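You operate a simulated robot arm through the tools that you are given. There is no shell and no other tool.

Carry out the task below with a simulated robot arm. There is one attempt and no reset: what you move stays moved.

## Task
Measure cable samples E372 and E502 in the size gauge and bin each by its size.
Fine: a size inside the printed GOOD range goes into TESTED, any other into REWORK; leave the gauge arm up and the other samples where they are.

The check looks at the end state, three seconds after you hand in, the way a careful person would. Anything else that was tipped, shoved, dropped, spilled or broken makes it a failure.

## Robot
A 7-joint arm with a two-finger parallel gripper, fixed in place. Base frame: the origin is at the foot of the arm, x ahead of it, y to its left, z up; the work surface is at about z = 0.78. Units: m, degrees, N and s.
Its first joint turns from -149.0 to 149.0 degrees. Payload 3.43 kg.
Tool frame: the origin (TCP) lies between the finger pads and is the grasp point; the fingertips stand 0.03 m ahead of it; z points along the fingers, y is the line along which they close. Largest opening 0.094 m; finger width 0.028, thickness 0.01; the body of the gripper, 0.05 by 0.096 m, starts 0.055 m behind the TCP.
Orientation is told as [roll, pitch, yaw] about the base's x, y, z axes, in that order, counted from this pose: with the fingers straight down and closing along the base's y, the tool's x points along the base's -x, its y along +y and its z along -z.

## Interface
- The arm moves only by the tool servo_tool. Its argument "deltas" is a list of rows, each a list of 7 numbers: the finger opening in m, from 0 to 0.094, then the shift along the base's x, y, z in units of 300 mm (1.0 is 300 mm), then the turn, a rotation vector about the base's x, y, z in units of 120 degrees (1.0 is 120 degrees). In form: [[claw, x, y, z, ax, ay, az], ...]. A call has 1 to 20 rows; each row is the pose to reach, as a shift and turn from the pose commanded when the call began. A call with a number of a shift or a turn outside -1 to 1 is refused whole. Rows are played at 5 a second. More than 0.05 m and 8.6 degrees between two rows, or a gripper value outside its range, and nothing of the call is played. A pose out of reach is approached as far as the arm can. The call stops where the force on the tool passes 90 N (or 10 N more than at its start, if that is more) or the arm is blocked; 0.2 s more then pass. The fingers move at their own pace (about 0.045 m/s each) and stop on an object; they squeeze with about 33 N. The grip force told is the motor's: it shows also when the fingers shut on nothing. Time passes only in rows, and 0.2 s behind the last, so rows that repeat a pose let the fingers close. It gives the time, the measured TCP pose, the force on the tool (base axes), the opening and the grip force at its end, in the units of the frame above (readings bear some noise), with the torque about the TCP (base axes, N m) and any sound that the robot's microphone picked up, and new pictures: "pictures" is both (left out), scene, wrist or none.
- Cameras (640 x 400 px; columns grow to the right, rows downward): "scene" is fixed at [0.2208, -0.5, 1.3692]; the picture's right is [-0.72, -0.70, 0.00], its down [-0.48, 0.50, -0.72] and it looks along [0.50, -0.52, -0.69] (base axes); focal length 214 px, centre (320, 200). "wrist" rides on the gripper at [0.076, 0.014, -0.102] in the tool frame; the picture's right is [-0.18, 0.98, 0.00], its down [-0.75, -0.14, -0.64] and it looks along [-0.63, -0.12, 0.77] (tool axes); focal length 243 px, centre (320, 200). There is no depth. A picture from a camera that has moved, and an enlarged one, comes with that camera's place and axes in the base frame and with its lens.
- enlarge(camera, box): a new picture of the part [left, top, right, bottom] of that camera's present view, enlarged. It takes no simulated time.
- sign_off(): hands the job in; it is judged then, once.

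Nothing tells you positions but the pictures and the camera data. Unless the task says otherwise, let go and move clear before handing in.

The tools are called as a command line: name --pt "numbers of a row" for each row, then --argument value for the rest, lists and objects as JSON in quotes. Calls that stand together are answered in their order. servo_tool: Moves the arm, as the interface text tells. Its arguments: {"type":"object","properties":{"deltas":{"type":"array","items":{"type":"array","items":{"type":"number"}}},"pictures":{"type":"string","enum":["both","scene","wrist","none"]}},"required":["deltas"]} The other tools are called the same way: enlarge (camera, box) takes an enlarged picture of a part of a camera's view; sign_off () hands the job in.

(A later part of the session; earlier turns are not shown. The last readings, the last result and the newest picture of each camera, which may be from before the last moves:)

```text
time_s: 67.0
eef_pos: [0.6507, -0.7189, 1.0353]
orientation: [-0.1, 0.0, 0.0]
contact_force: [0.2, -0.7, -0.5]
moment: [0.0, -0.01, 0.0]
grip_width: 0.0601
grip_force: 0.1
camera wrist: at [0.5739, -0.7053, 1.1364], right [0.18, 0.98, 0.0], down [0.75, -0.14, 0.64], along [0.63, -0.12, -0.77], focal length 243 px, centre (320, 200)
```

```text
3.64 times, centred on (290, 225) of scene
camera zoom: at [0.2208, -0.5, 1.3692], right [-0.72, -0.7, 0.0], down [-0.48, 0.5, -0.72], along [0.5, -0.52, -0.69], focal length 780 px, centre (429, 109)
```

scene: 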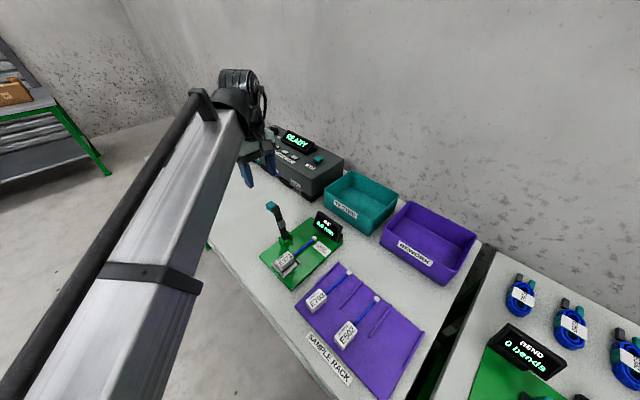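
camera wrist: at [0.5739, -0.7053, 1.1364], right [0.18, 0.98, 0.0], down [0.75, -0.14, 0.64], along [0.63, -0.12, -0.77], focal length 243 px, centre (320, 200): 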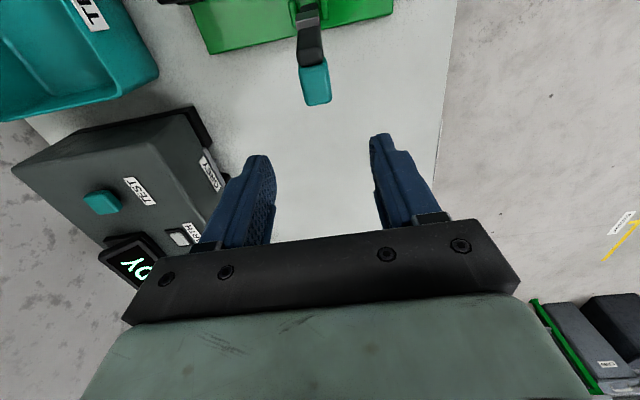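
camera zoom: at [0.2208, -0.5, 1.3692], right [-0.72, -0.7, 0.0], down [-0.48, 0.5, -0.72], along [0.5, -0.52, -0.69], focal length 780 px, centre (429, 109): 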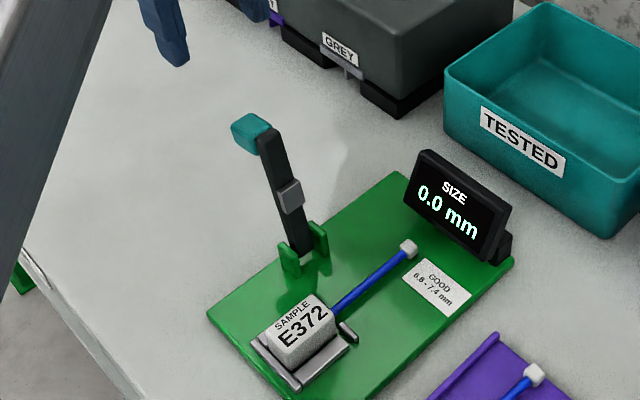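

The gauge arm is back up and stable. I'll return to yaw −90 above the cradle to retrieve E372. From the earlier slip, I think the inner pads start about 18 mm above the tips, so this time I'll grip with the tips only, keeping the pads just above the tag top.

servo_tool --pt "0.06 -0.03 0.01 0.02 0 0 -0.06" --pt "0.06 -0.07 0.03 0.02 0 0 -0.12" --pt "0.06 -0.11 0.05 0.02 0 0 -0.18" --pt "0.06 -0.16 0.07 0.02 0 0 -0.24" --pt "0.06 -0.21 0.09 0.02 0 0 -0.3" --pt "0.06 -0.26 0.11 0.02 0 0 -0.36" --pt "0.06 -0.31 0.13 0 0 0 -0.42" --pt "0.06 -0.35 0.15 -0.03 0 0 -0.48" --pt "0.06 -0.39 0.165 -0.08 0 0 -0.54" --pt "0.06 -0.42 0.17 -0.14 0 0 -0.6" --pt "0.06 -0.435 0.17 -0.2 0 0 -0.66" --pt "0.06 -0.435 0.17 -0.25 0 0 -0.72" --pt "0.06 -0.435 0.17 -0.3 0 0 -0.75" --pt "0.06 -0.435 0.17 -0.3 0 0 -0.75"

enlarge --camera "wrist" --box '[230, 50, 410, 200]'

```text
time_s: 70.0
eef_pos: [0.5206, -0.6666, 0.9439]
orientation: [0.1, -0.1, -90.1]
contact_force: [0.2, -0.6, -0.5]
moment: [0.07, 0.04, 0.03]
grip_width: 0.0599
grip_force: 0.0
camera wrist: at [0.5342, -0.5923, 1.0454], right [0.98, -0.19, 0.0], down [-0.14, -0.75, 0.64], along [-0.12, -0.63, -0.77], focal length 243 px, centre (320, 200)
```

scene: 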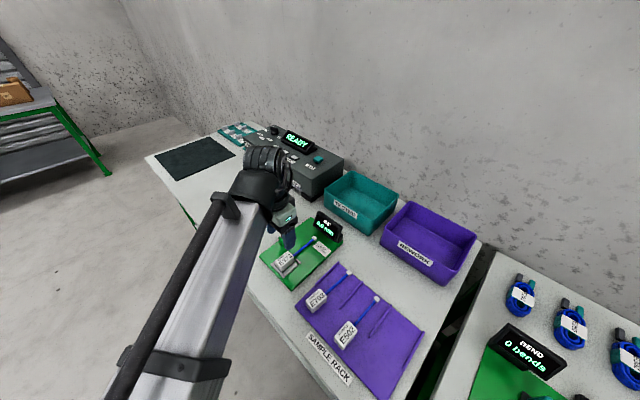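
wrist: 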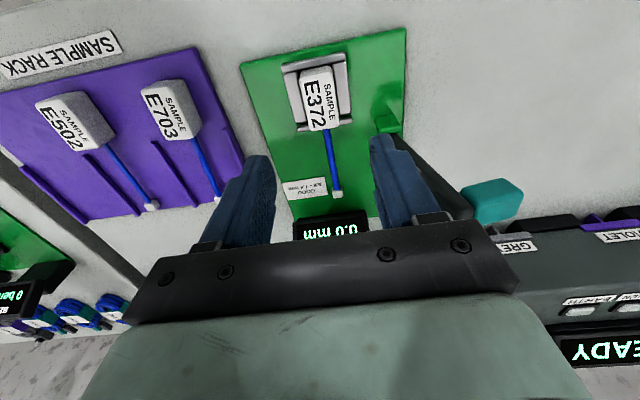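

```text
2.67 times, centred on (320, 125) of wrist
camera zoom: at [0.5342, -0.5923, 1.0454], right [0.98, -0.19, 0.0], down [-0.14, -0.75, 0.64], along [-0.12, -0.63, -0.77], focal length 647 px, centre (320, 400)
```

zoom: 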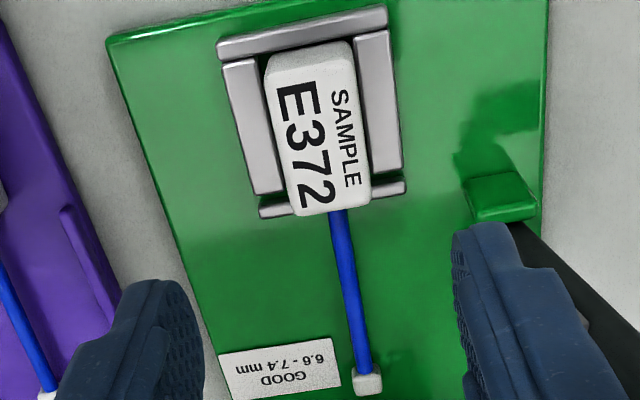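

The tag sits at about (0.5215,−0.666). I need its exact top height, so I'll close the fingers and gently touch the tag top.

servo_tool --pt "0.03 0.003 0 -0.06 0 0 0" --pt "0.0 0.003 0 -0.14 0 0 0" --pt "0.0 0.003 0 -0.22 0 0 0" --pt "0.0 0.003 0 -0.28 0 0 0" --pt "0.0 0.003 0 -0.293 0 0 0" --pt "0.0 0.003 0 -0.293 0 0 0" --pictures "none"

servo_tool --pt "0.0 0 0 -0.0033 0 0 0" --pt "0.0 0 0 -0.0067 0 0 0" --pt "0.0 0 0 -0.0067 0 0 0" --pictures "wrist"

```text
time_s: 71.4
eef_pos: [0.5215, -0.6681, 0.8573]
orientation: [-0.1, 0.0, -90.0]
contact_force: [-0.2, -0.1, 1.1]
moment: [0.04, 0.01, -0.01]
grip_width: 0.0
grip_force: 33.2
```

```text
time_s: 72.2
eef_pos: [0.5211, -0.6674, 0.8554]
orientation: [0.0, 0.1, -90.1]
contact_force: [0.1, 0.0, 0.7]
moment: [-0.01, 0.01, 0.03]
grip_width: 0.0
grip_force: 33.2
camera wrist: at [0.5356, -0.5922, 0.9563], right [0.98, -0.18, 0.0], down [-0.14, -0.75, 0.64], along [-0.12, -0.63, -0.77], focal length 243 px, centre (320, 200)
```

wrist: 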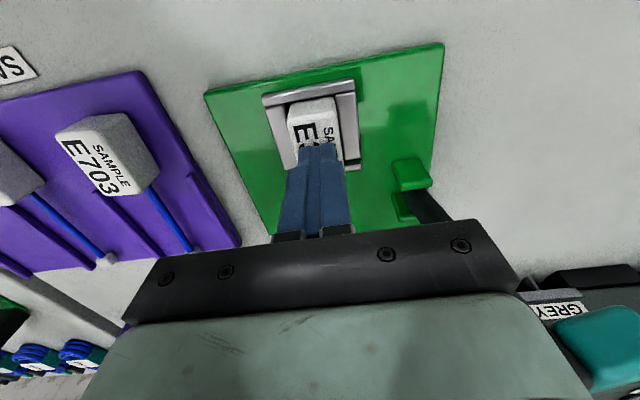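

servo_tool --pt "0.0 0 0 -0.0033 0 0 0" --pt "0.0 0 0 -0.0067 0 0 0" --pt "0.0 0 0 -0.0067 0 0 0" --pictures "none"

servo_tool --pt "0.0 0 0 -0.0033 0 0 0" --pt "0.0 0 0 -0.0067 0 0 0" --pt "0.0 0 0 -0.0067 0 0 0" --pictures "wrist"

```text
time_s: 73.0
eef_pos: [0.5229, -0.6671, 0.8543]
orientation: [0.1, -0.1, -90.0]
contact_force: [-0.6, -0.6, 13.6]
moment: [-0.03, 0.01, 0.0]
grip_width: 0.0
grip_force: 32.6
```

```text
time_s: 73.8
eef_pos: [0.5224, -0.6665, 0.8525]
orientation: [0.2, -0.2, -89.9]
contact_force: [3.4, -6.1, 55.6]
moment: [-0.07, -0.08, 0.01]
grip_width: 0.0
grip_force: 32.8
camera wrist: at [0.5353, -0.5913, 0.9545], right [0.98, -0.18, 0.0], down [-0.14, -0.75, 0.64], along [-0.12, -0.63, -0.76], focal length 243 px, centre (320, 200)
```

wrist: 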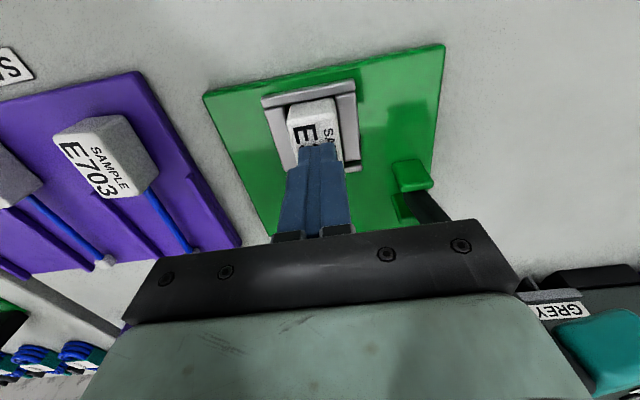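

Contact puts the tag top at z≈0.824. I'll back off, open, and set the fingers for a tips-only grip at TCP z≈0.841.

servo_tool --pt "0.0 0 0 0.03 0 0 0" --pt "0.0 0 0 0.1 0 0 0" --pt "0.055 0 0 0.1 0 0 0" --pt "0.055 0 0 0.1 0 0 0" --pt "0.055 0 0 0.1 0 0 0" --pt "0.055 0 0 0.1 0 0 0" --pictures "none"

```text
time_s: 75.2
eef_pos: [0.5216, -0.6671, 0.8807]
orientation: [0.0, 0.0, -90.1]
contact_force: [-0.5, 0.5, 0.7]
moment: [0.03, -0.02, 0.0]
grip_width: 0.0546
grip_force: 0.1
```

servo_tool --pt "0.055 0 0 -0.05 0 0 0" --pt "0.055 0 0 -0.1 0 0 0" --pt "0.055 0 0 -0.1323 0 0 0" --pt "0.045 0 0 -0.1323 0 0 0" --pt "0.03 0 0 -0.1323 0 0 0" --pt "0.0 0 0 -0.1323 0 0 0" --pt "0.0 0 0 -0.1323 0 0 0" --pt "0.0 0 0 -0.1323 0 0 0" --pictures "none"

servo_tool --pt "0.0 0 0 0.005 0 0 0" --pt "0.0 0 0 0.01 0 0 0" --pt "0.0 0 0 0.02 0 0 0" --pt "0.0 0 0 0.03 0 0 0" --pt "0.0 0 0 0.03 0 0 0" --pictures "wrist"

enlarge --camera "wrist" --box '[230, 70, 410, 220]'

```text
time_s: 77.0
eef_pos: [0.5203, -0.6675, 0.8411]
orientation: [-0.2, 0.0, -90.0]
contact_force: [-8.9, -0.8, -0.6]
moment: [-0.02, 0.38, 0.02]
grip_width: 0.0293
grip_force: 33.0
```

```text
time_s: 78.2
eef_pos: [0.5235, -0.6678, 0.8507]
orientation: [0.1, 0.0, -90.0]
contact_force: [0.1, 0.3, -1.3]
moment: [0.02, 0.01, -0.01]
grip_width: 0.0293
grip_force: 33.2
camera wrist: at [0.536, -0.5919, 0.9519], right [0.98, -0.18, 0.0], down [-0.14, -0.75, 0.64], along [-0.12, -0.63, -0.77], focal length 243 px, centre (320, 200)
```

wrist: 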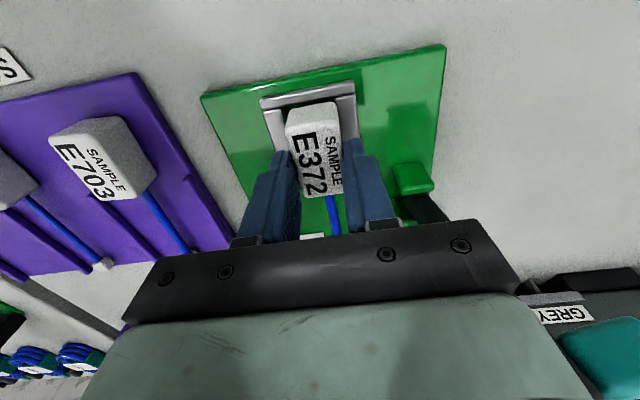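

```text
2.67 times, centred on (320, 145) of wrist
camera zoom: at [0.536, -0.5919, 0.9519], right [0.98, -0.18, 0.0], down [-0.14, -0.75, 0.64], along [-0.12, -0.63, -0.77], focal length 647 px, centre (320, 347)
```

zoom: 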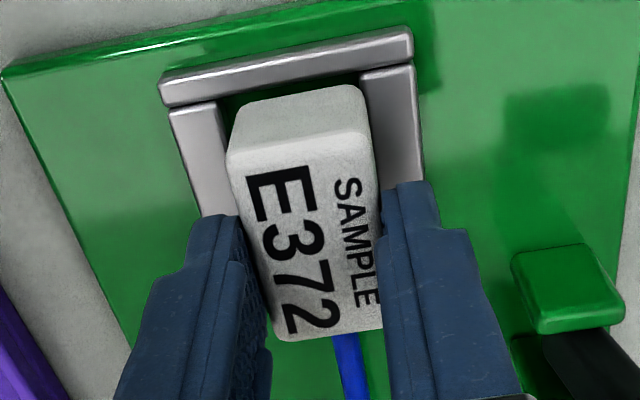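

The tips-only grip lifted the tag (load about 1 N). I'll raise slowly and check that it holds.

servo_tool --pt "0.0 0 0 0.01 0 0 0" --pt "0.0 0 0 0.02 0 0 0" --pt "0.0 0 0 0.035 0 0 0" --pt "0.0 0 0 0.05 0 0 0" --pt "0.0 0 0 0.065 0 0 0" --pt "0.0 0 0 0.08 0 0 0" --pt "0.0 0 0 0.095 0 0 0" --pt "0.0 0 0 0.11 0 0 0" --pt "0.0 0 0 0.125 0 0 0" --pt "0.0 0 0 0.14 0 0 0" --pt "0.0 0 0 0.155 0 0 0" --pt "0.0 0 0 0.17 0 0 0" --pt "0.0 0 0 0.18 0 0 0" --pt "0.0 0 0 0.18 0 0 0"

enlarge --camera "wrist" --box '[230, 70, 410, 220]'

```text
time_s: 81.2
eef_pos: [0.5219, -0.6673, 0.9043]
orientation: [0.0, 0.0, -90.0]
contact_force: [-0.7, 0.0, -1.1]
moment: [0.01, -0.01, 0.02]
grip_width: 0.0291
grip_force: 33.2
camera wrist: at [0.5356, -0.5916, 1.0059], right [0.98, -0.18, 0.0], down [-0.14, -0.75, 0.64], along [-0.12, -0.63, -0.77], focal length 243 px, centre (320, 200)
```

scene: 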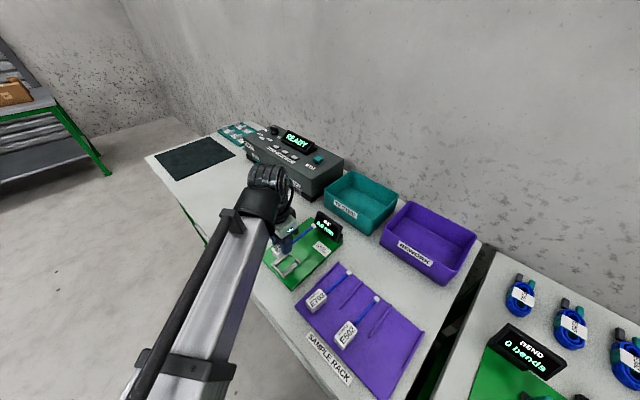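
wrist: 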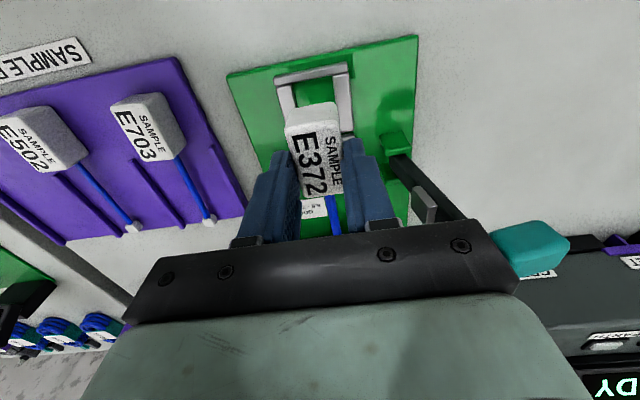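

```text
2.67 times, centred on (320, 145) of wrist
camera zoom: at [0.5356, -0.5916, 1.0059], right [0.98, -0.18, 0.0], down [-0.14, -0.75, 0.64], along [-0.12, -0.63, -0.77], focal length 647 px, centre (320, 347)
```

zoom: 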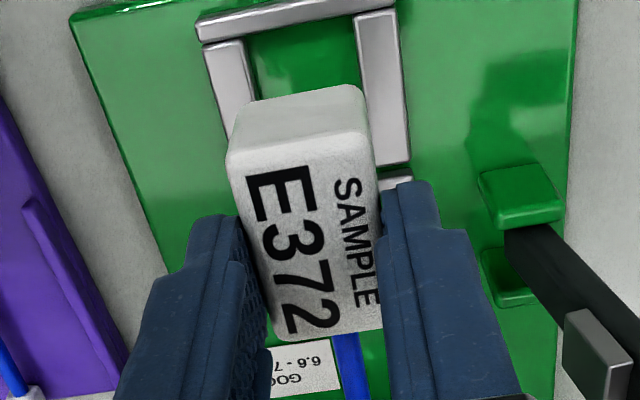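

E372 is held firmly. I'll look at the REWORK bin for placement geometry before carrying it over.

enlarge --camera "scene" --box '[370, 190, 490, 295]'

enlarge --camera "scene" --box '[310, 160, 410, 245]'

```text
3.81 times, centred on (430, 242) of scene
camera zoom: at [0.2208, -0.5, 1.3692], right [-0.72, -0.7, 0.0], down [-0.48, 0.5, -0.72], along [0.5, -0.52, -0.69], focal length 817 px, centre (-99, 38)
```

zoom: 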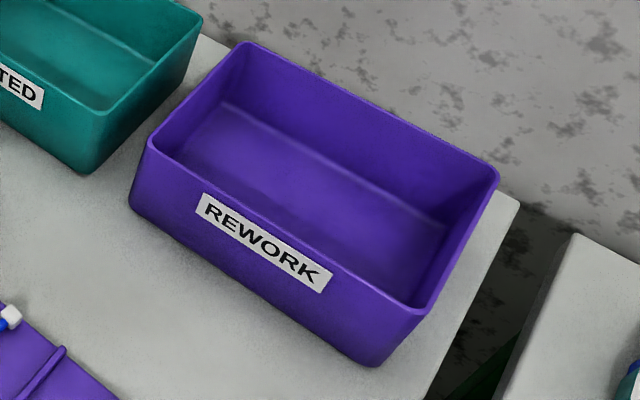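

```text
4.71 times, centred on (360, 202) of scene
camera zoom: at [0.2208, -0.5, 1.3692], right [-0.72, -0.7, 0.0], down [-0.48, 0.5, -0.72], along [0.5, -0.52, -0.69], focal length 1009 px, centre (132, 188)
```

zoom: 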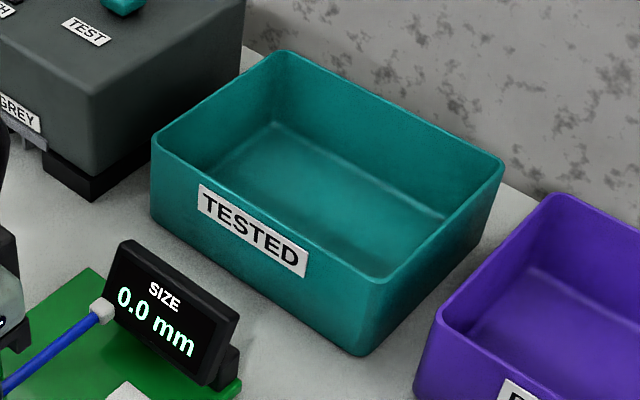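

REWORK spans about x 0.157–0.363, y −1.08 to −0.925, rim z≈0.867. The sample fits best lying along x, so I'll carry E372 up and to −x first, then rotate to yaw 0 near the bin.

servo_tool --pt "0.0 0 0 0.05 0 0 0" --pt "0.0 0 0 0.12 0 0 0" --pt "0.0 -0.02 0 0.2 0 0 0" --pt "0.0 -0.07 0 0.27 0 0 0" --pt "0.0 -0.14 0 0.3 0 0 0" --pt "0.0 -0.22 -0.02 0.3 0 0 0" --pt "0.0 -0.31 -0.05 0.3 0 0 0" --pt "0.0 -0.4 -0.08 0.3 0 0 0" --pt "0.0 -0.49 -0.11 0.3 0 0 0" --pt "0.0 -0.58 -0.14 0.3 0 0 0" --pt "0.0 -0.66 -0.17 0.3 0 0 0" --pt "0.0 -0.72 -0.19 0.3 0 0 0" --pt "0.0 -0.74 -0.2 0.3 0 0 0" --pt "0.0 -0.74 -0.2 0.3 0 0 0"

```text
time_s: 84.2
eef_pos: [0.3004, -0.7264, 0.9944]
orientation: [0.0, -0.1, -90.1]
contact_force: [0.5, 0.3, -1.1]
moment: [-0.02, 0.01, 0.0]
grip_width: 0.0291
grip_force: 32.8
camera wrist: at [0.3136, -0.6518, 1.0957], right [0.98, -0.18, 0.0], down [-0.14, -0.75, 0.64], along [-0.12, -0.63, -0.77], focal length 243 px, centre (320, 200)
```

scene: 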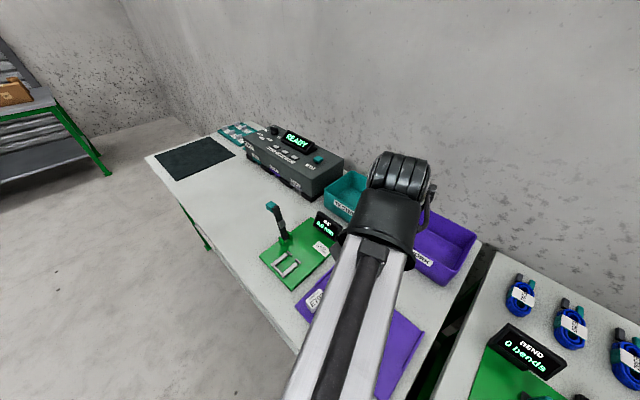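
wrist: 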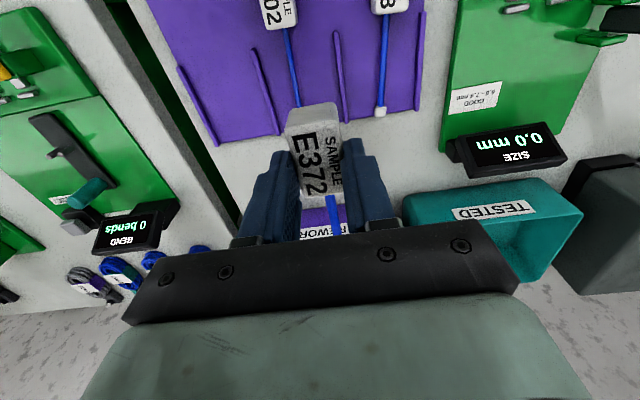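

servo_tool --pt "0.0 -0.01 -0.02 0 0 0 0.03" --pt "0.0 -0.03 -0.06 0 0 0 0.08" --pt "0.0 -0.06 -0.1 0 0 0 0.13" --pt "0.0 -0.09 -0.15 0 0 0 0.18" --pt "0.0 -0.12 -0.2 0 0 0 0.23" --pt "0.0 -0.15 -0.25 0 0 0 0.28" --pt "0.0 -0.18 -0.3 0 0 0 0.33" --pt "0.0 -0.21 -0.35 0 0 0 0.38" --pt "0.0 -0.24 -0.4 0 0 0 0.43" --pt "0.0 -0.27 -0.44 0 0 0 0.48" --pt "0.0 -0.29 -0.48 0 0 0 0.53" --pt "0.0 -0.31 -0.52 0 0 0 0.58" --pt "0.0 -0.325 -0.55 0 0 0 0.63" --pt "0.0 -0.333 -0.57 0 0 0 0.68" --pt "0.0 -0.333 -0.58 0 0 0 0.73" --pt "0.0 -0.333 -0.58 0 0 0 0.75" --pt "0.0 -0.333 -0.58 0 0 0 0.75"

```text
time_s: 87.8
eef_pos: [0.2001, -0.9014, 0.9941]
orientation: [0.0, 0.0, 0.1]
contact_force: [0.1, -0.7, -0.4]
moment: [-0.02, 0.0, -0.04]
grip_width: 0.029
grip_force: 32.6
camera wrist: at [0.1234, -0.8877, 1.0954], right [0.18, 0.98, 0.0], down [0.75, -0.14, 0.64], along [0.63, -0.12, -0.77], focal length 243 px, centre (320, 200)
```

scene: 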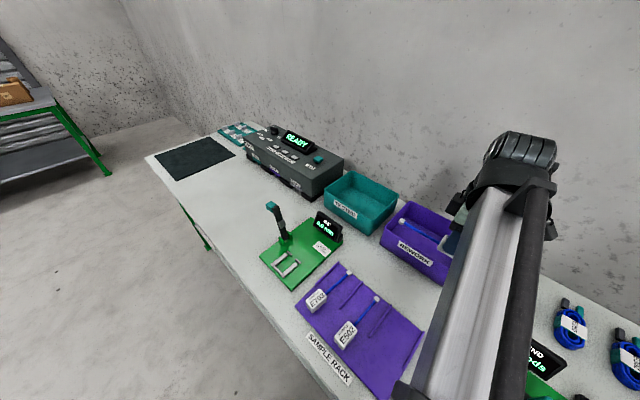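
wrist: 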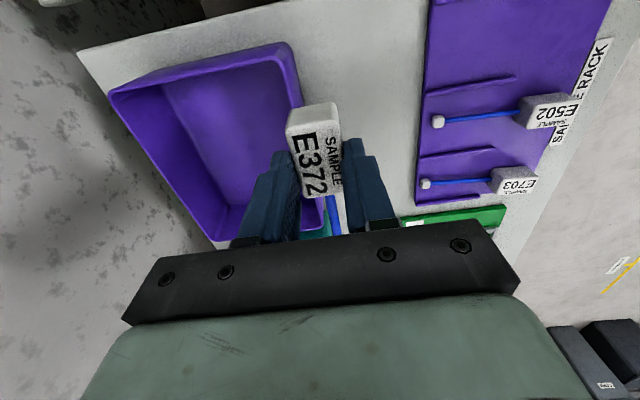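

I'm above the front edge of REWORK with E372's cable pointing along +x. I'll move outward over the bin, then descend inside.

servo_tool --pt "0.0 0.005 -0.04 0 0 0 0" --pt "0.0 0.01 -0.1 0 0 0 0" --pt "0.0 0.015 -0.16 0 0 0 0" --pt "0.0 0.015 -0.22 0 0 0 0" --pt "0.0 0.015 -0.25 0 0 0 0" --pt "0.0 0.015 -0.25 -0.03 0 0 0" --pt "0.0 0.015 -0.25 -0.08 0 0 0" --pt "0.0 0.015 -0.25 -0.13 0 0 0" --pt "0.0 0.015 -0.25 -0.13 0 0 0"

enlarge --camera "scene" --box '[370, 160, 510, 290]'

```text
time_s: 89.8
eef_pos: [0.204, -0.9772, 0.9565]
orientation: [0.0, -0.1, 0.0]
contact_force: [-0.9, -0.2, -0.5]
moment: [-0.03, 0.02, -0.01]
grip_width: 0.0291
grip_force: 32.9
camera wrist: at [0.1276, -0.9624, 1.0565], right [0.18, 0.98, 0.0], down [0.75, -0.14, 0.64], along [0.63, -0.12, -0.77], focal length 243 px, centre (320, 200)
```

scene: 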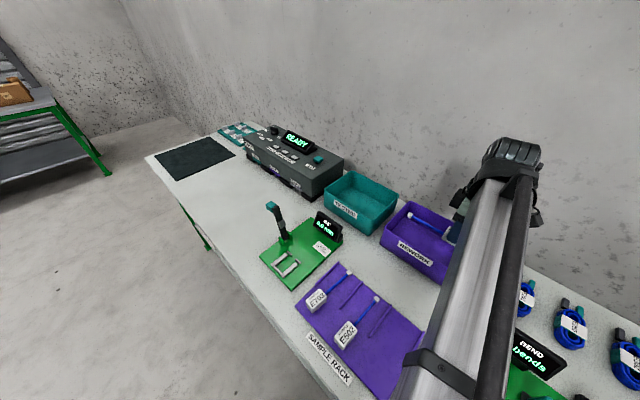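
wrist: 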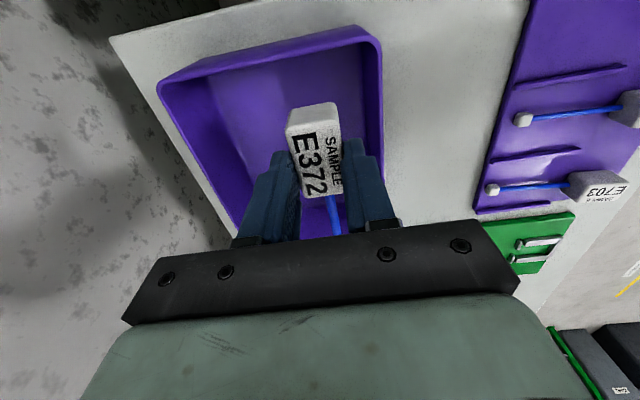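

```text
3.08 times, centred on (440, 225) of scene
camera zoom: at [0.2208, -0.5, 1.3692], right [-0.72, -0.7, 0.0], down [-0.48, 0.5, -0.72], along [0.5, -0.52, -0.69], focal length 660 px, centre (-49, 123)
```

zoom: 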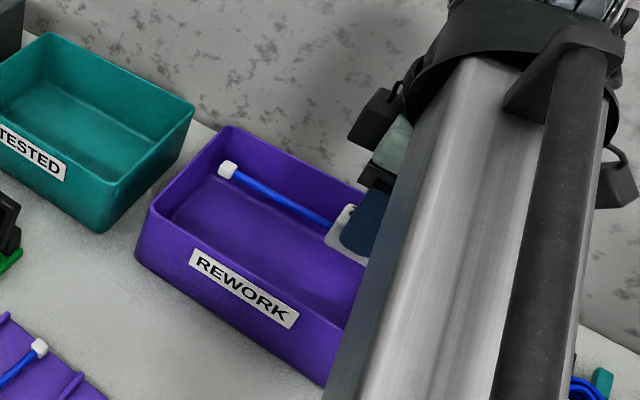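

The arm reaches fine. I'll lower E372 into the bin until it's just above the floor.

servo_tool --pt "0.0 0 0 -0.05 0 0 0" --pt "0.0 0 0 -0.11 0 0 0" --pt "0.0 0 0 -0.17 0 0 0" --pt "0.0 0 0 -0.23 0 0 0" --pt "0.0 0 0 -0.28 0 0 0" --pt "0.0 0 0 -0.32 0 0 0" --pt "0.0 0 0 -0.345 0 0 0" --pt "0.0 0 0 -0.345 0 0 0"

enlarge --camera "wrist" --box '[200, 40, 440, 230]'

enlarge --camera "scene" --box '[370, 160, 510, 290]'

```text
time_s: 91.6
eef_pos: [0.2044, -0.976, 0.8515]
orientation: [0.0, 0.0, 0.0]
contact_force: [-0.2, 0.6, -0.9]
moment: [0.0, 0.01, 0.01]
grip_width: 0.0293
grip_force: 33.3
camera wrist: at [0.1279, -0.9628, 0.9532], right [0.18, 0.98, 0.0], down [0.75, -0.14, 0.64], along [0.63, -0.12, -0.77], focal length 243 px, centre (320, 200)
```

scene: 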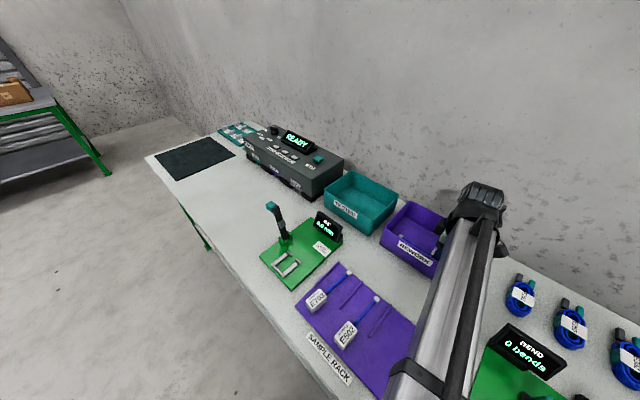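
wrist: 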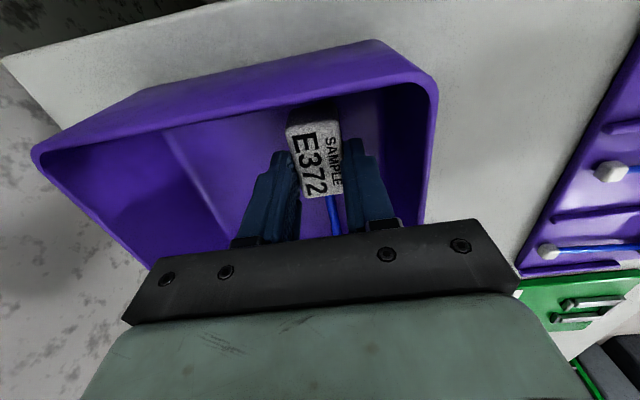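

```text
2.11 times, centred on (320, 135) of wrist
camera zoom: at [0.1279, -0.9628, 0.9532], right [0.18, 0.98, 0.0], down [0.75, -0.14, 0.64], along [0.63, -0.12, -0.77], focal length 511 px, centre (320, 337)
```

zoom: 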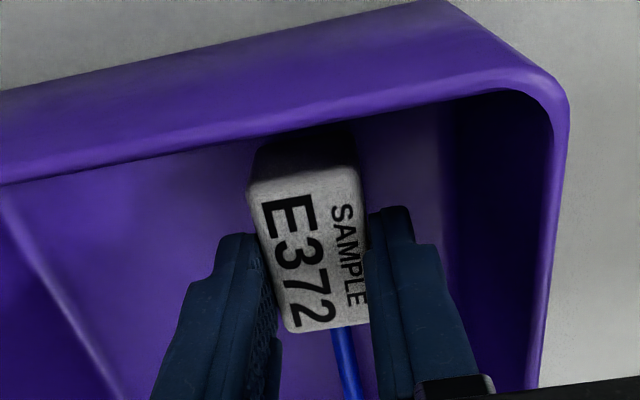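

```text
3.08 times, centred on (440, 225) of scene
camera zoom: at [0.2208, -0.5, 1.3692], right [-0.72, -0.7, 0.0], down [-0.48, 0.5, -0.72], along [0.5, -0.52, -0.69], focal length 660 px, centre (-49, 123)
```

zoom: 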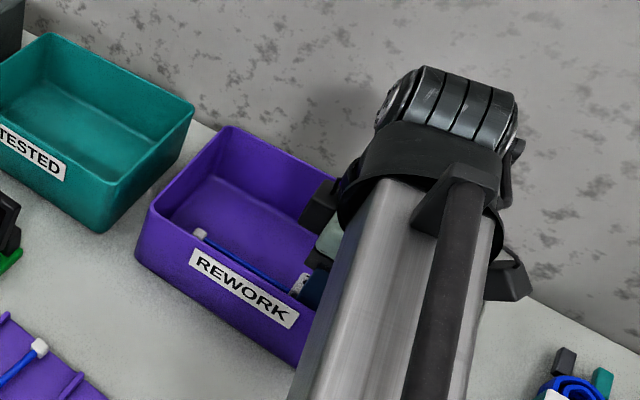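

servo_tool --pt "0.0 0 0 -0.015 0 0 0" --pt "0.0 0 0 -0.03 0 0 0" --pt "0.0 0 0 -0.04 0 0 0" --pt "0.0 0 0 -0.04 0 0 0" --pictures "none"

servo_tool --pt "0.035 0 0 0 0 0 0" --pt "0.045 0 0 0 0 0 0" --pt "0.05 0 0 0 0 0 0" --pt "0.05 0 0 0 0 0 0" --pt "0.05 0 0 0 0 0 0" --pictures "wrist"

enlarge --camera "wrist" --box '[200, 40, 440, 230]'

```text
time_s: 92.6
eef_pos: [0.204, -0.976, 0.839]
orientation: [0.0, 0.0, 0.1]
contact_force: [-0.5, 0.0, -1.0]
moment: [-0.03, 0.0, 0.0]
grip_width: 0.0289
grip_force: 33.2
```

```text
time_s: 93.8
eef_pos: [0.2048, -0.9762, 0.8395]
orientation: [0.1, -0.1, -0.1]
contact_force: [0.1, -1.2, -0.3]
moment: [-0.01, 0.01, -0.02]
grip_width: 0.0499
grip_force: 0.1
camera wrist: at [0.1278, -0.9628, 0.941], right [0.18, 0.98, 0.0], down [0.75, -0.14, 0.64], along [0.63, -0.12, -0.77], focal length 243 px, centre (320, 200)
```

wrist: 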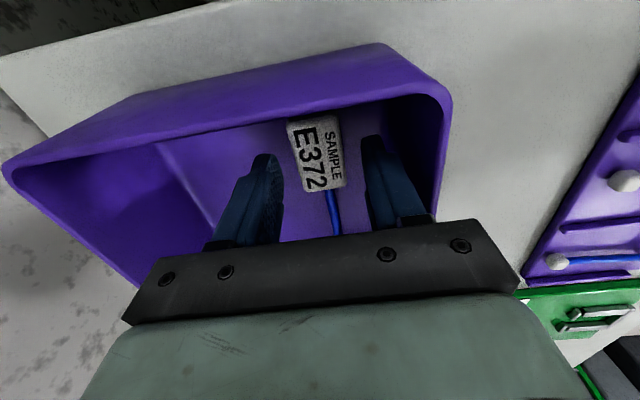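

```text
2.11 times, centred on (320, 135) of wrist
camera zoom: at [0.1278, -0.9628, 0.941], right [0.18, 0.98, 0.0], down [0.75, -0.14, 0.64], along [0.63, -0.12, -0.77], focal length 511 px, centre (320, 337)
```

zoom: 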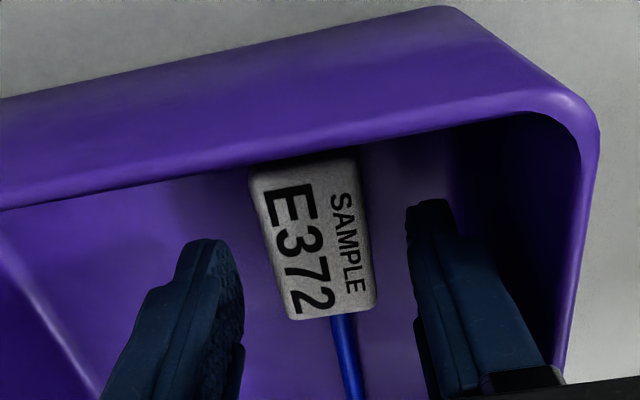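

E372 is lying flat in REWORK. I'll rise straight out and head to E502 in the rack, turning back to yaw −90.

servo_tool --pt "0.05 0 0 0.05 0 0 0" --pt "0.05 0 0 0.14 0 0 0" --pt "0.05 0 0 0.26 0 0 0" --pt "0.05 0 0 0.4 0 0 0" --pt "0.05 0 0.03 0.5 0 0 0" --pt "0.055 0 0.1 0.55 0 0 0" --pt "0.055 0.01 0.2 0.55 0 0 -0.06" --pt "0.055 0.03 0.3 0.55 0 0 -0.12" --pt "0.055 0.05 0.4 0.55 0 0 -0.18" --pt "0.055 0.07 0.5 0.55 0 0 -0.24" --pt "0.055 0.1 0.6 0.55 0 0 -0.3" --pt "0.055 0.13 0.7 0.55 0 0 -0.36" --pt "0.055 0.16 0.8 0.55 0 0 -0.42" --pt "0.055 0.19 0.88 0.55 0 0 -0.48" --pt "0.055 0.21 0.95 0.54 0 0 -0.54" --pt "0.055 0.23 0.99 0.52 0 0 -0.6" --pt "0.055 0.233 1.0 0.48 0 0 -0.66" --pt "0.055 0.233 1.0 0.44 0 0 -0.72" --pt "0.055 0.233 1.0 0.4 0 0 -0.75" --pt "0.055 0.233 1.0 0.4 0 0 -0.75"

enlarge --camera "scene" --box '[370, 180, 490, 290]'

```text
time_s: 98.0
eef_pos: [0.2741, -0.6776, 0.96]
orientation: [0.0, 0.1, -90.1]
contact_force: [-0.4, 0.5, 0.2]
moment: [-0.02, 0.02, 0.01]
grip_width: 0.055
grip_force: 0.1
camera wrist: at [0.288, -0.6009, 1.0611], right [0.98, -0.19, 0.0], down [-0.14, -0.75, 0.64], along [-0.12, -0.63, -0.77], focal length 243 px, centre (320, 200)
```

scene: 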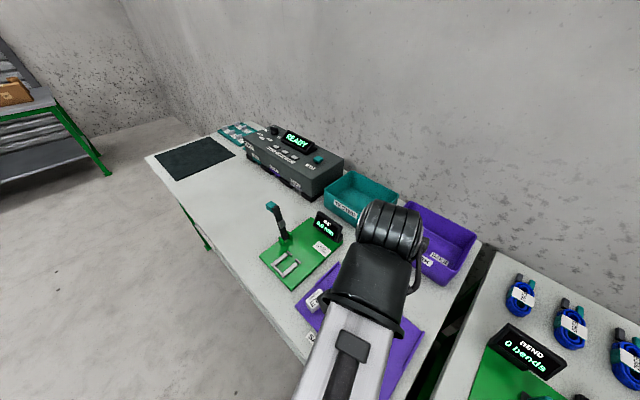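
wrist: 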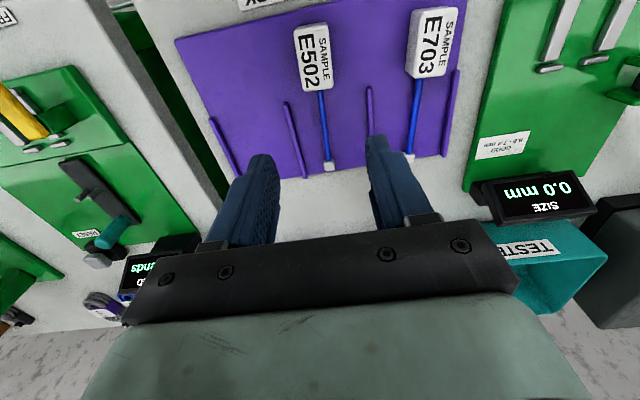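

```text
3.64 times, centred on (430, 235) of scene
camera zoom: at [0.2208, -0.5, 1.3692], right [-0.72, -0.7, 0.0], down [-0.48, 0.5, -0.72], along [0.5, -0.52, -0.69], focal length 780 px, centre (-80, 73)
```

zoom: 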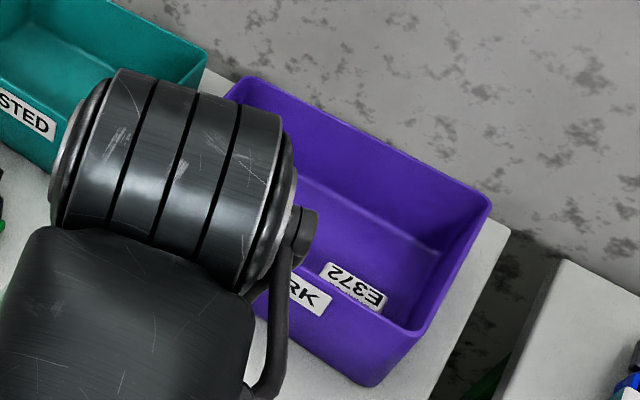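

E372 is visible in REWORK. Now I'll measure E502's position and rotation.

enlarge --camera "wrist" --box '[270, 10, 370, 110]'

enlarge --camera "wrist" --box '[200, 10, 480, 190]'

```text
4.00 times, centred on (320, 60) of wrist
camera zoom: at [0.288, -0.6009, 1.0611], right [0.98, -0.19, 0.0], down [-0.14, -0.75, 0.64], along [-0.12, -0.63, -0.77], focal length 970 px, centre (320, 760)
```

zoom: 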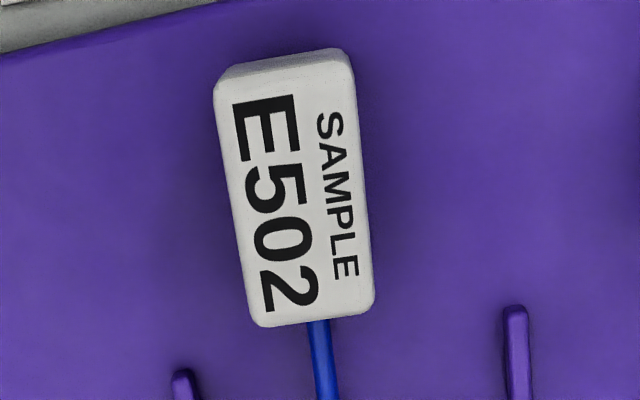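

```text
2.22 times, centred on (340, 100) of wrist
camera zoom: at [0.288, -0.6009, 1.0611], right [0.98, -0.19, 0.0], down [-0.14, -0.75, 0.64], along [-0.12, -0.63, -0.77], focal length 539 px, centre (276, 422)
```

zoom: 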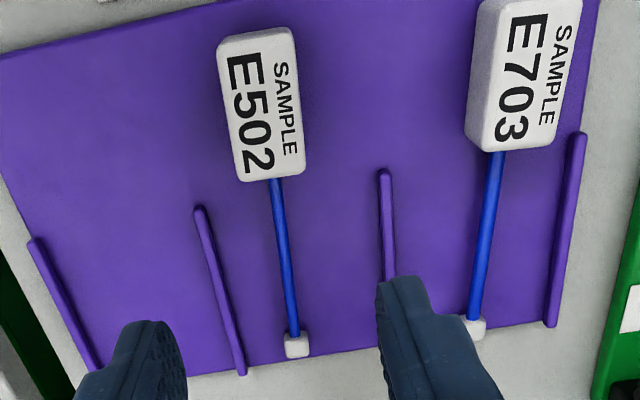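

E502's tag centre is near (0.2755,−0.6435), rotated about −2°. I'll descend for a tips-only grip at TCP z≈0.8375, first stopping slightly higher to check alignment.

servo_tool --pt "0.055 0.002 0.04 -0.03 0 0 -0.009" --pt "0.055 0.0047 0.08 -0.08 0 0 -0.0175" --pt "0.055 0.0047 0.1137 -0.15 0 0 -0.0175" --pt "0.055 0.0047 0.1137 -0.23 0 0 -0.0175" --pt "0.055 0.0047 0.1137 -0.3 0 0 -0.0175" --pt "0.055 0.0047 0.1137 -0.35 0 0 -0.0175" --pt "0.055 0.0047 0.1137 -0.38 0 0 -0.0175" --pt "0.055 0.0047 0.1137 -0.38 0 0 -0.0175" --pictures "wrist"

enlarge --camera "wrist" --box '[240, 70, 400, 210]'

```text
time_s: 99.8
eef_pos: [0.2754, -0.6417, 0.846]
orientation: [0.0, -0.1, -92.1]
contact_force: [0.7, -0.3, 0.5]
moment: [0.01, -0.01, -0.01]
grip_width: 0.0548
grip_force: 0.0
camera wrist: at [0.2925, -0.5669, 0.9471], right [0.98, -0.22, 0.0], down [-0.17, -0.75, 0.64], along [-0.14, -0.63, -0.77], focal length 243 px, centre (320, 200)
```

wrist: 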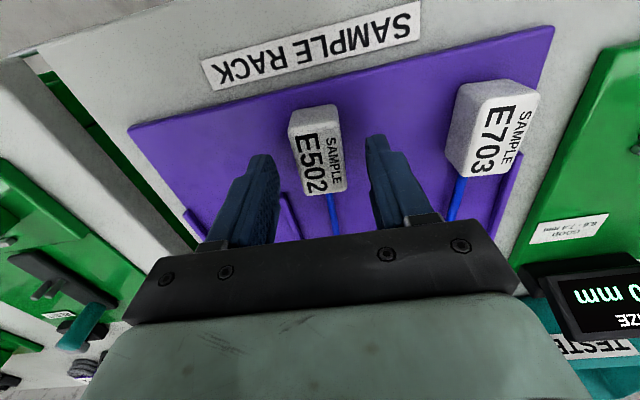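

```text
2.86 times, centred on (320, 140) of wrist
camera zoom: at [0.2925, -0.5669, 0.9471], right [0.98, -0.22, 0.0], down [-0.17, -0.75, 0.64], along [-0.14, -0.63, -0.77], focal length 693 px, centre (320, 371)
```

zoom: 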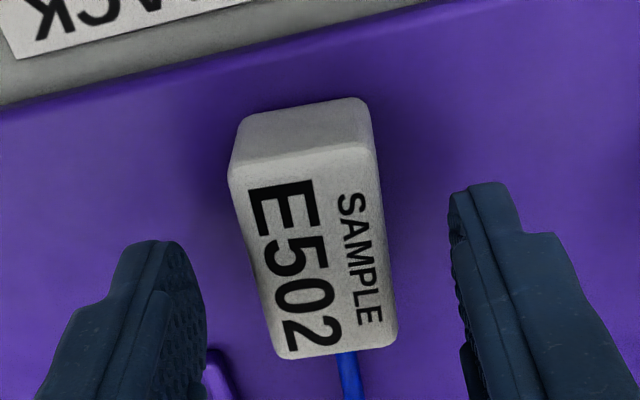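

Alignment is good. I'll go down the last 8.5 mm, close the tips on the tag, and lift slowly.

servo_tool --pt "0.055 0 0 -0.015 0 0 0" --pt "0.055 0 0 -0.0283 0 0 0" --pt "0.045 0 0 -0.0283 0 0 0" --pt "0.03 0 0 -0.0283 0 0 0" --pt "0.0 0 0 -0.0283 0 0 0" --pt "0.0 0 0 -0.0283 0 0 0" --pt "0.0 0 0 -0.0283 0 0 0" --pictures "none"

servo_tool --pt "0.0 0 0 0.005 0 0 0" --pt "0.0 0 0 0.01 0 0 0" --pt "0.0 0 0 0.02 0 0 0" --pt "0.0 0 0 0.03 0 0 0" --pt "0.0 0 0 0.045 0 0 0" --pt "0.0 0 0 0.06 0 0 0" --pt "0.0 0 0 0.075 0 0 0" --pt "0.0 0 0 0.09 0 0 0" --pt "0.0 0 0 0.1 0 0 0" --pt "0.0 0 0 0.1 0 0 0" --pictures "wrist"

enlarge --camera "wrist" --box '[240, 70, 400, 210]'

```text
time_s: 101.4
eef_pos: [0.2756, -0.6424, 0.8376]
orientation: [-0.1, 0.1, -92.1]
contact_force: [0.4, -0.1, 0.0]
moment: [-0.01, -0.04, 0.03]
grip_width: 0.0292
grip_force: 33.4
```

```text
time_s: 103.6
eef_pos: [0.2764, -0.6422, 0.8682]
orientation: [0.0, -0.1, -92.1]
contact_force: [0.1, -0.3, -0.9]
moment: [-0.01, -0.01, 0.01]
grip_width: 0.029
grip_force: 33.3
camera wrist: at [0.2926, -0.5672, 0.9688], right [0.98, -0.22, 0.0], down [-0.17, -0.75, 0.64], along [-0.14, -0.63, -0.77], focal length 243 px, centre (320, 200)
```

wrist: 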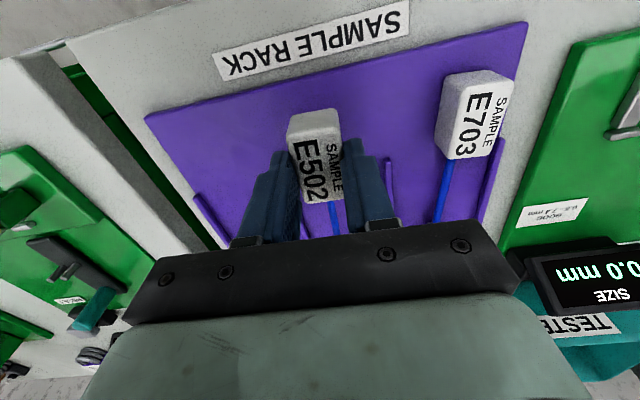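

```text
2.86 times, centred on (320, 140) of wrist
camera zoom: at [0.2926, -0.5672, 0.9688], right [0.98, -0.22, 0.0], down [-0.17, -0.75, 0.64], along [-0.14, -0.63, -0.77], focal length 693 px, centre (320, 371)
```

zoom: 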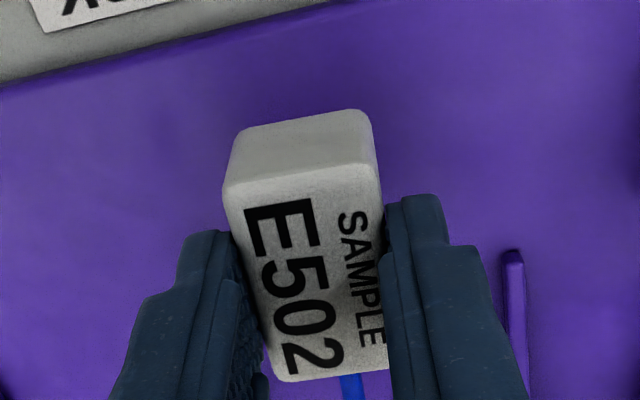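

E502 is held. I'll carry it slowly over to above the cradle, squaring up to yaw −90.

servo_tool --pt "0.0 0 0 0.05 0 0 0" --pt "0.0 0 0 0.11 0 0 0" --pt "0.0 0.02 0 0.17 0 0 0.004" --pt "0.0 0.06 0 0.208 0 0 0.008" --pt "0.0 0.12 -0.01 0.208 0 0 0.012" --pt "0.0 0.19 -0.02 0.208 0 0 0.0175" --pt "0.0 0.26 -0.03 0.208 0 0 0.0175" --pt "0.0 0.33 -0.04 0.208 0 0 0.0175" --pt "0.0 0.4 -0.05 0.208 0 0 0.0175" --pt "0.0 0.47 -0.06 0.208 0 0 0.0175" --pt "0.0 0.54 -0.07 0.208 0 0 0.0175" --pt "0.0 0.61 -0.075 0.208 0 0 0.0175" --pt "0.0 0.68 -0.075 0.208 0 0 0.0175" --pt "0.0 0.74 -0.075 0.208 0 0 0.0175" --pt "0.0 0.785 -0.075 0.208 0 0 0.0175" --pt "0.0 0.816 -0.075 0.208 0 0 0.0175" --pt "0.0 0.816 -0.075 0.208 0 0 0.0175" --pt "0.0 0.816 -0.075 0.208 0 0 0.0175"

enlarge --camera "wrist" --box '[230, 40, 410, 190]'

```text
time_s: 107.4
eef_pos: [0.5203, -0.664, 0.9309]
orientation: [0.0, 0.0, -90.0]
contact_force: [0.4, -0.2, -1.3]
moment: [0.01, 0.0, -0.01]
grip_width: 0.0291
grip_force: 33.4
camera wrist: at [0.5345, -0.5894, 1.0316], right [0.98, -0.18, 0.0], down [-0.14, -0.75, 0.64], along [-0.12, -0.63, -0.77], focal length 243 px, centre (320, 200)
```

scene: 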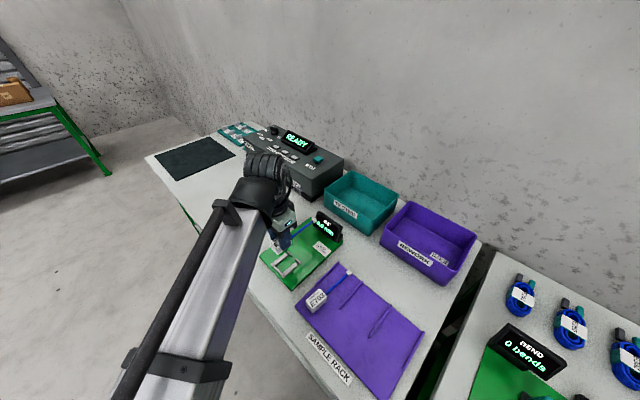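
wrist: 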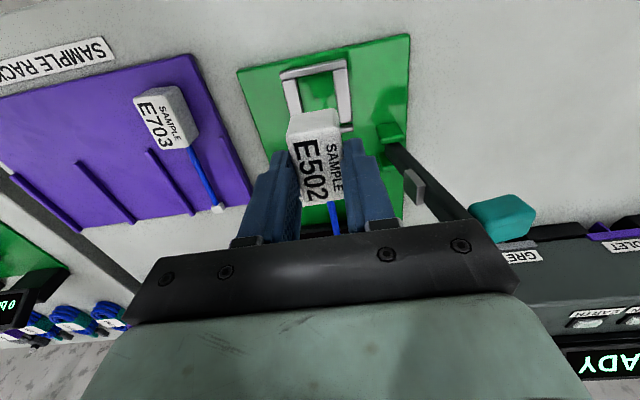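

```text
2.67 times, centred on (320, 115) of wrist
camera zoom: at [0.5345, -0.5894, 1.0316], right [0.98, -0.18, 0.0], down [-0.14, -0.75, 0.64], along [-0.12, -0.63, -0.77], focal length 647 px, centre (320, 427)
```

zoom: 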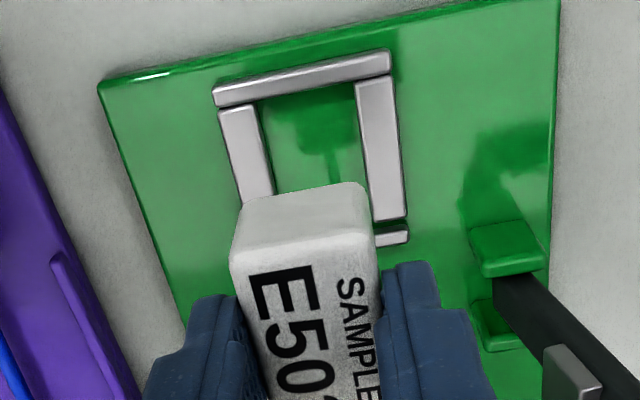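

I'm over the cradle. Small corrections of −1 mm in x and −1 mm in y, then I'll descend until the tag is just entering the U.

servo_tool --pt "0.0 -0.0027 -0.0033 -0.03 0 0 0" --pt "0.0 -0.0027 -0.0033 -0.09 0 0 0" --pt "0.0 -0.0027 -0.0033 -0.15 0 0 0" --pt "0.0 -0.0027 -0.0033 -0.2 0 0 0" --pt "0.0 -0.0027 -0.0033 -0.235 0 0 0" --pt "0.0 -0.0027 -0.0033 -0.255 0 0 0" --pt "0.0 -0.0027 -0.0033 -0.265 0 0 0" --pt "0.0 -0.0027 -0.0033 -0.265 0 0 0"

enlarge --camera "wrist" --box '[230, 60, 410, 210]'

enlarge --camera "scene" --box '[265, 240, 315, 280]'

```text
time_s: 109.2
eef_pos: [0.519, -0.6654, 0.8504]
orientation: [0.0, 0.0, -90.0]
contact_force: [-0.2, -0.6, -0.5]
moment: [0.0, 0.01, -0.01]
grip_width: 0.0291
grip_force: 32.8
camera wrist: at [0.5337, -0.5904, 0.9514], right [0.98, -0.18, 0.0], down [-0.14, -0.75, 0.64], along [-0.12, -0.63, -0.77], focal length 243 px, centre (320, 200)
```

scene: 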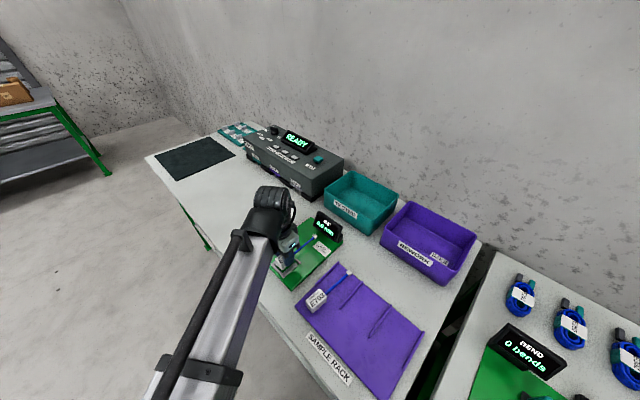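
wrist: 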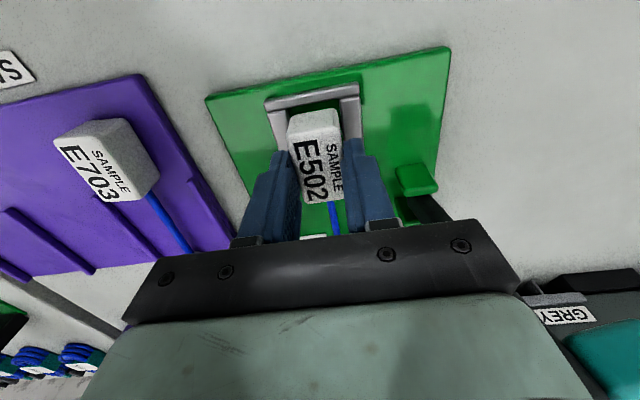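

```text
2.67 times, centred on (320, 135) of wrist
camera zoom: at [0.5337, -0.5904, 0.9514], right [0.98, -0.18, 0.0], down [-0.14, -0.75, 0.64], along [-0.12, -0.63, -0.77], focal length 647 px, centre (320, 373)
```

zoom: 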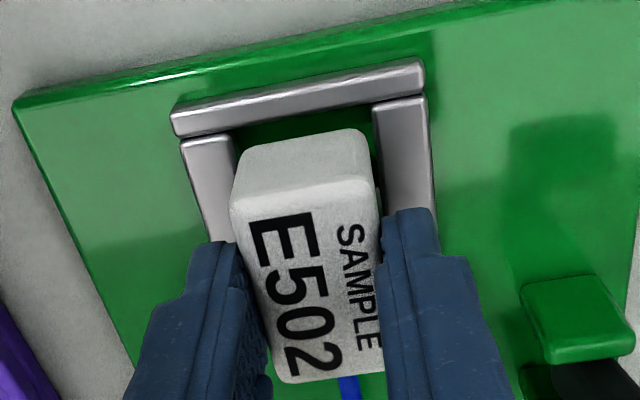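

```text
10.00 times, centred on (290, 260) of scene
camera zoom: at [0.2208, -0.5, 1.3692], right [-0.72, -0.7, 0.0], down [-0.48, 0.5, -0.72], along [0.5, -0.52, -0.69], focal length 2145 px, centre (620, -400)
```

zoom: 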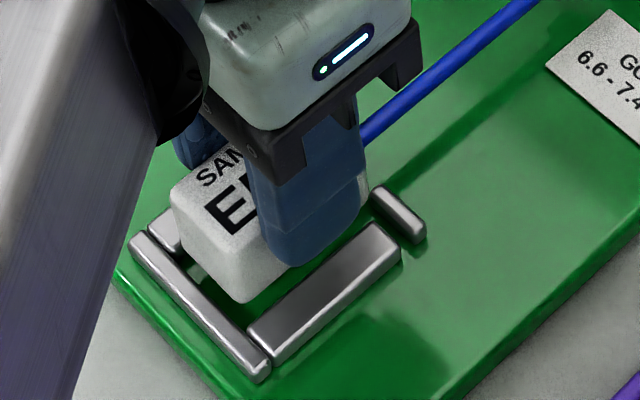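

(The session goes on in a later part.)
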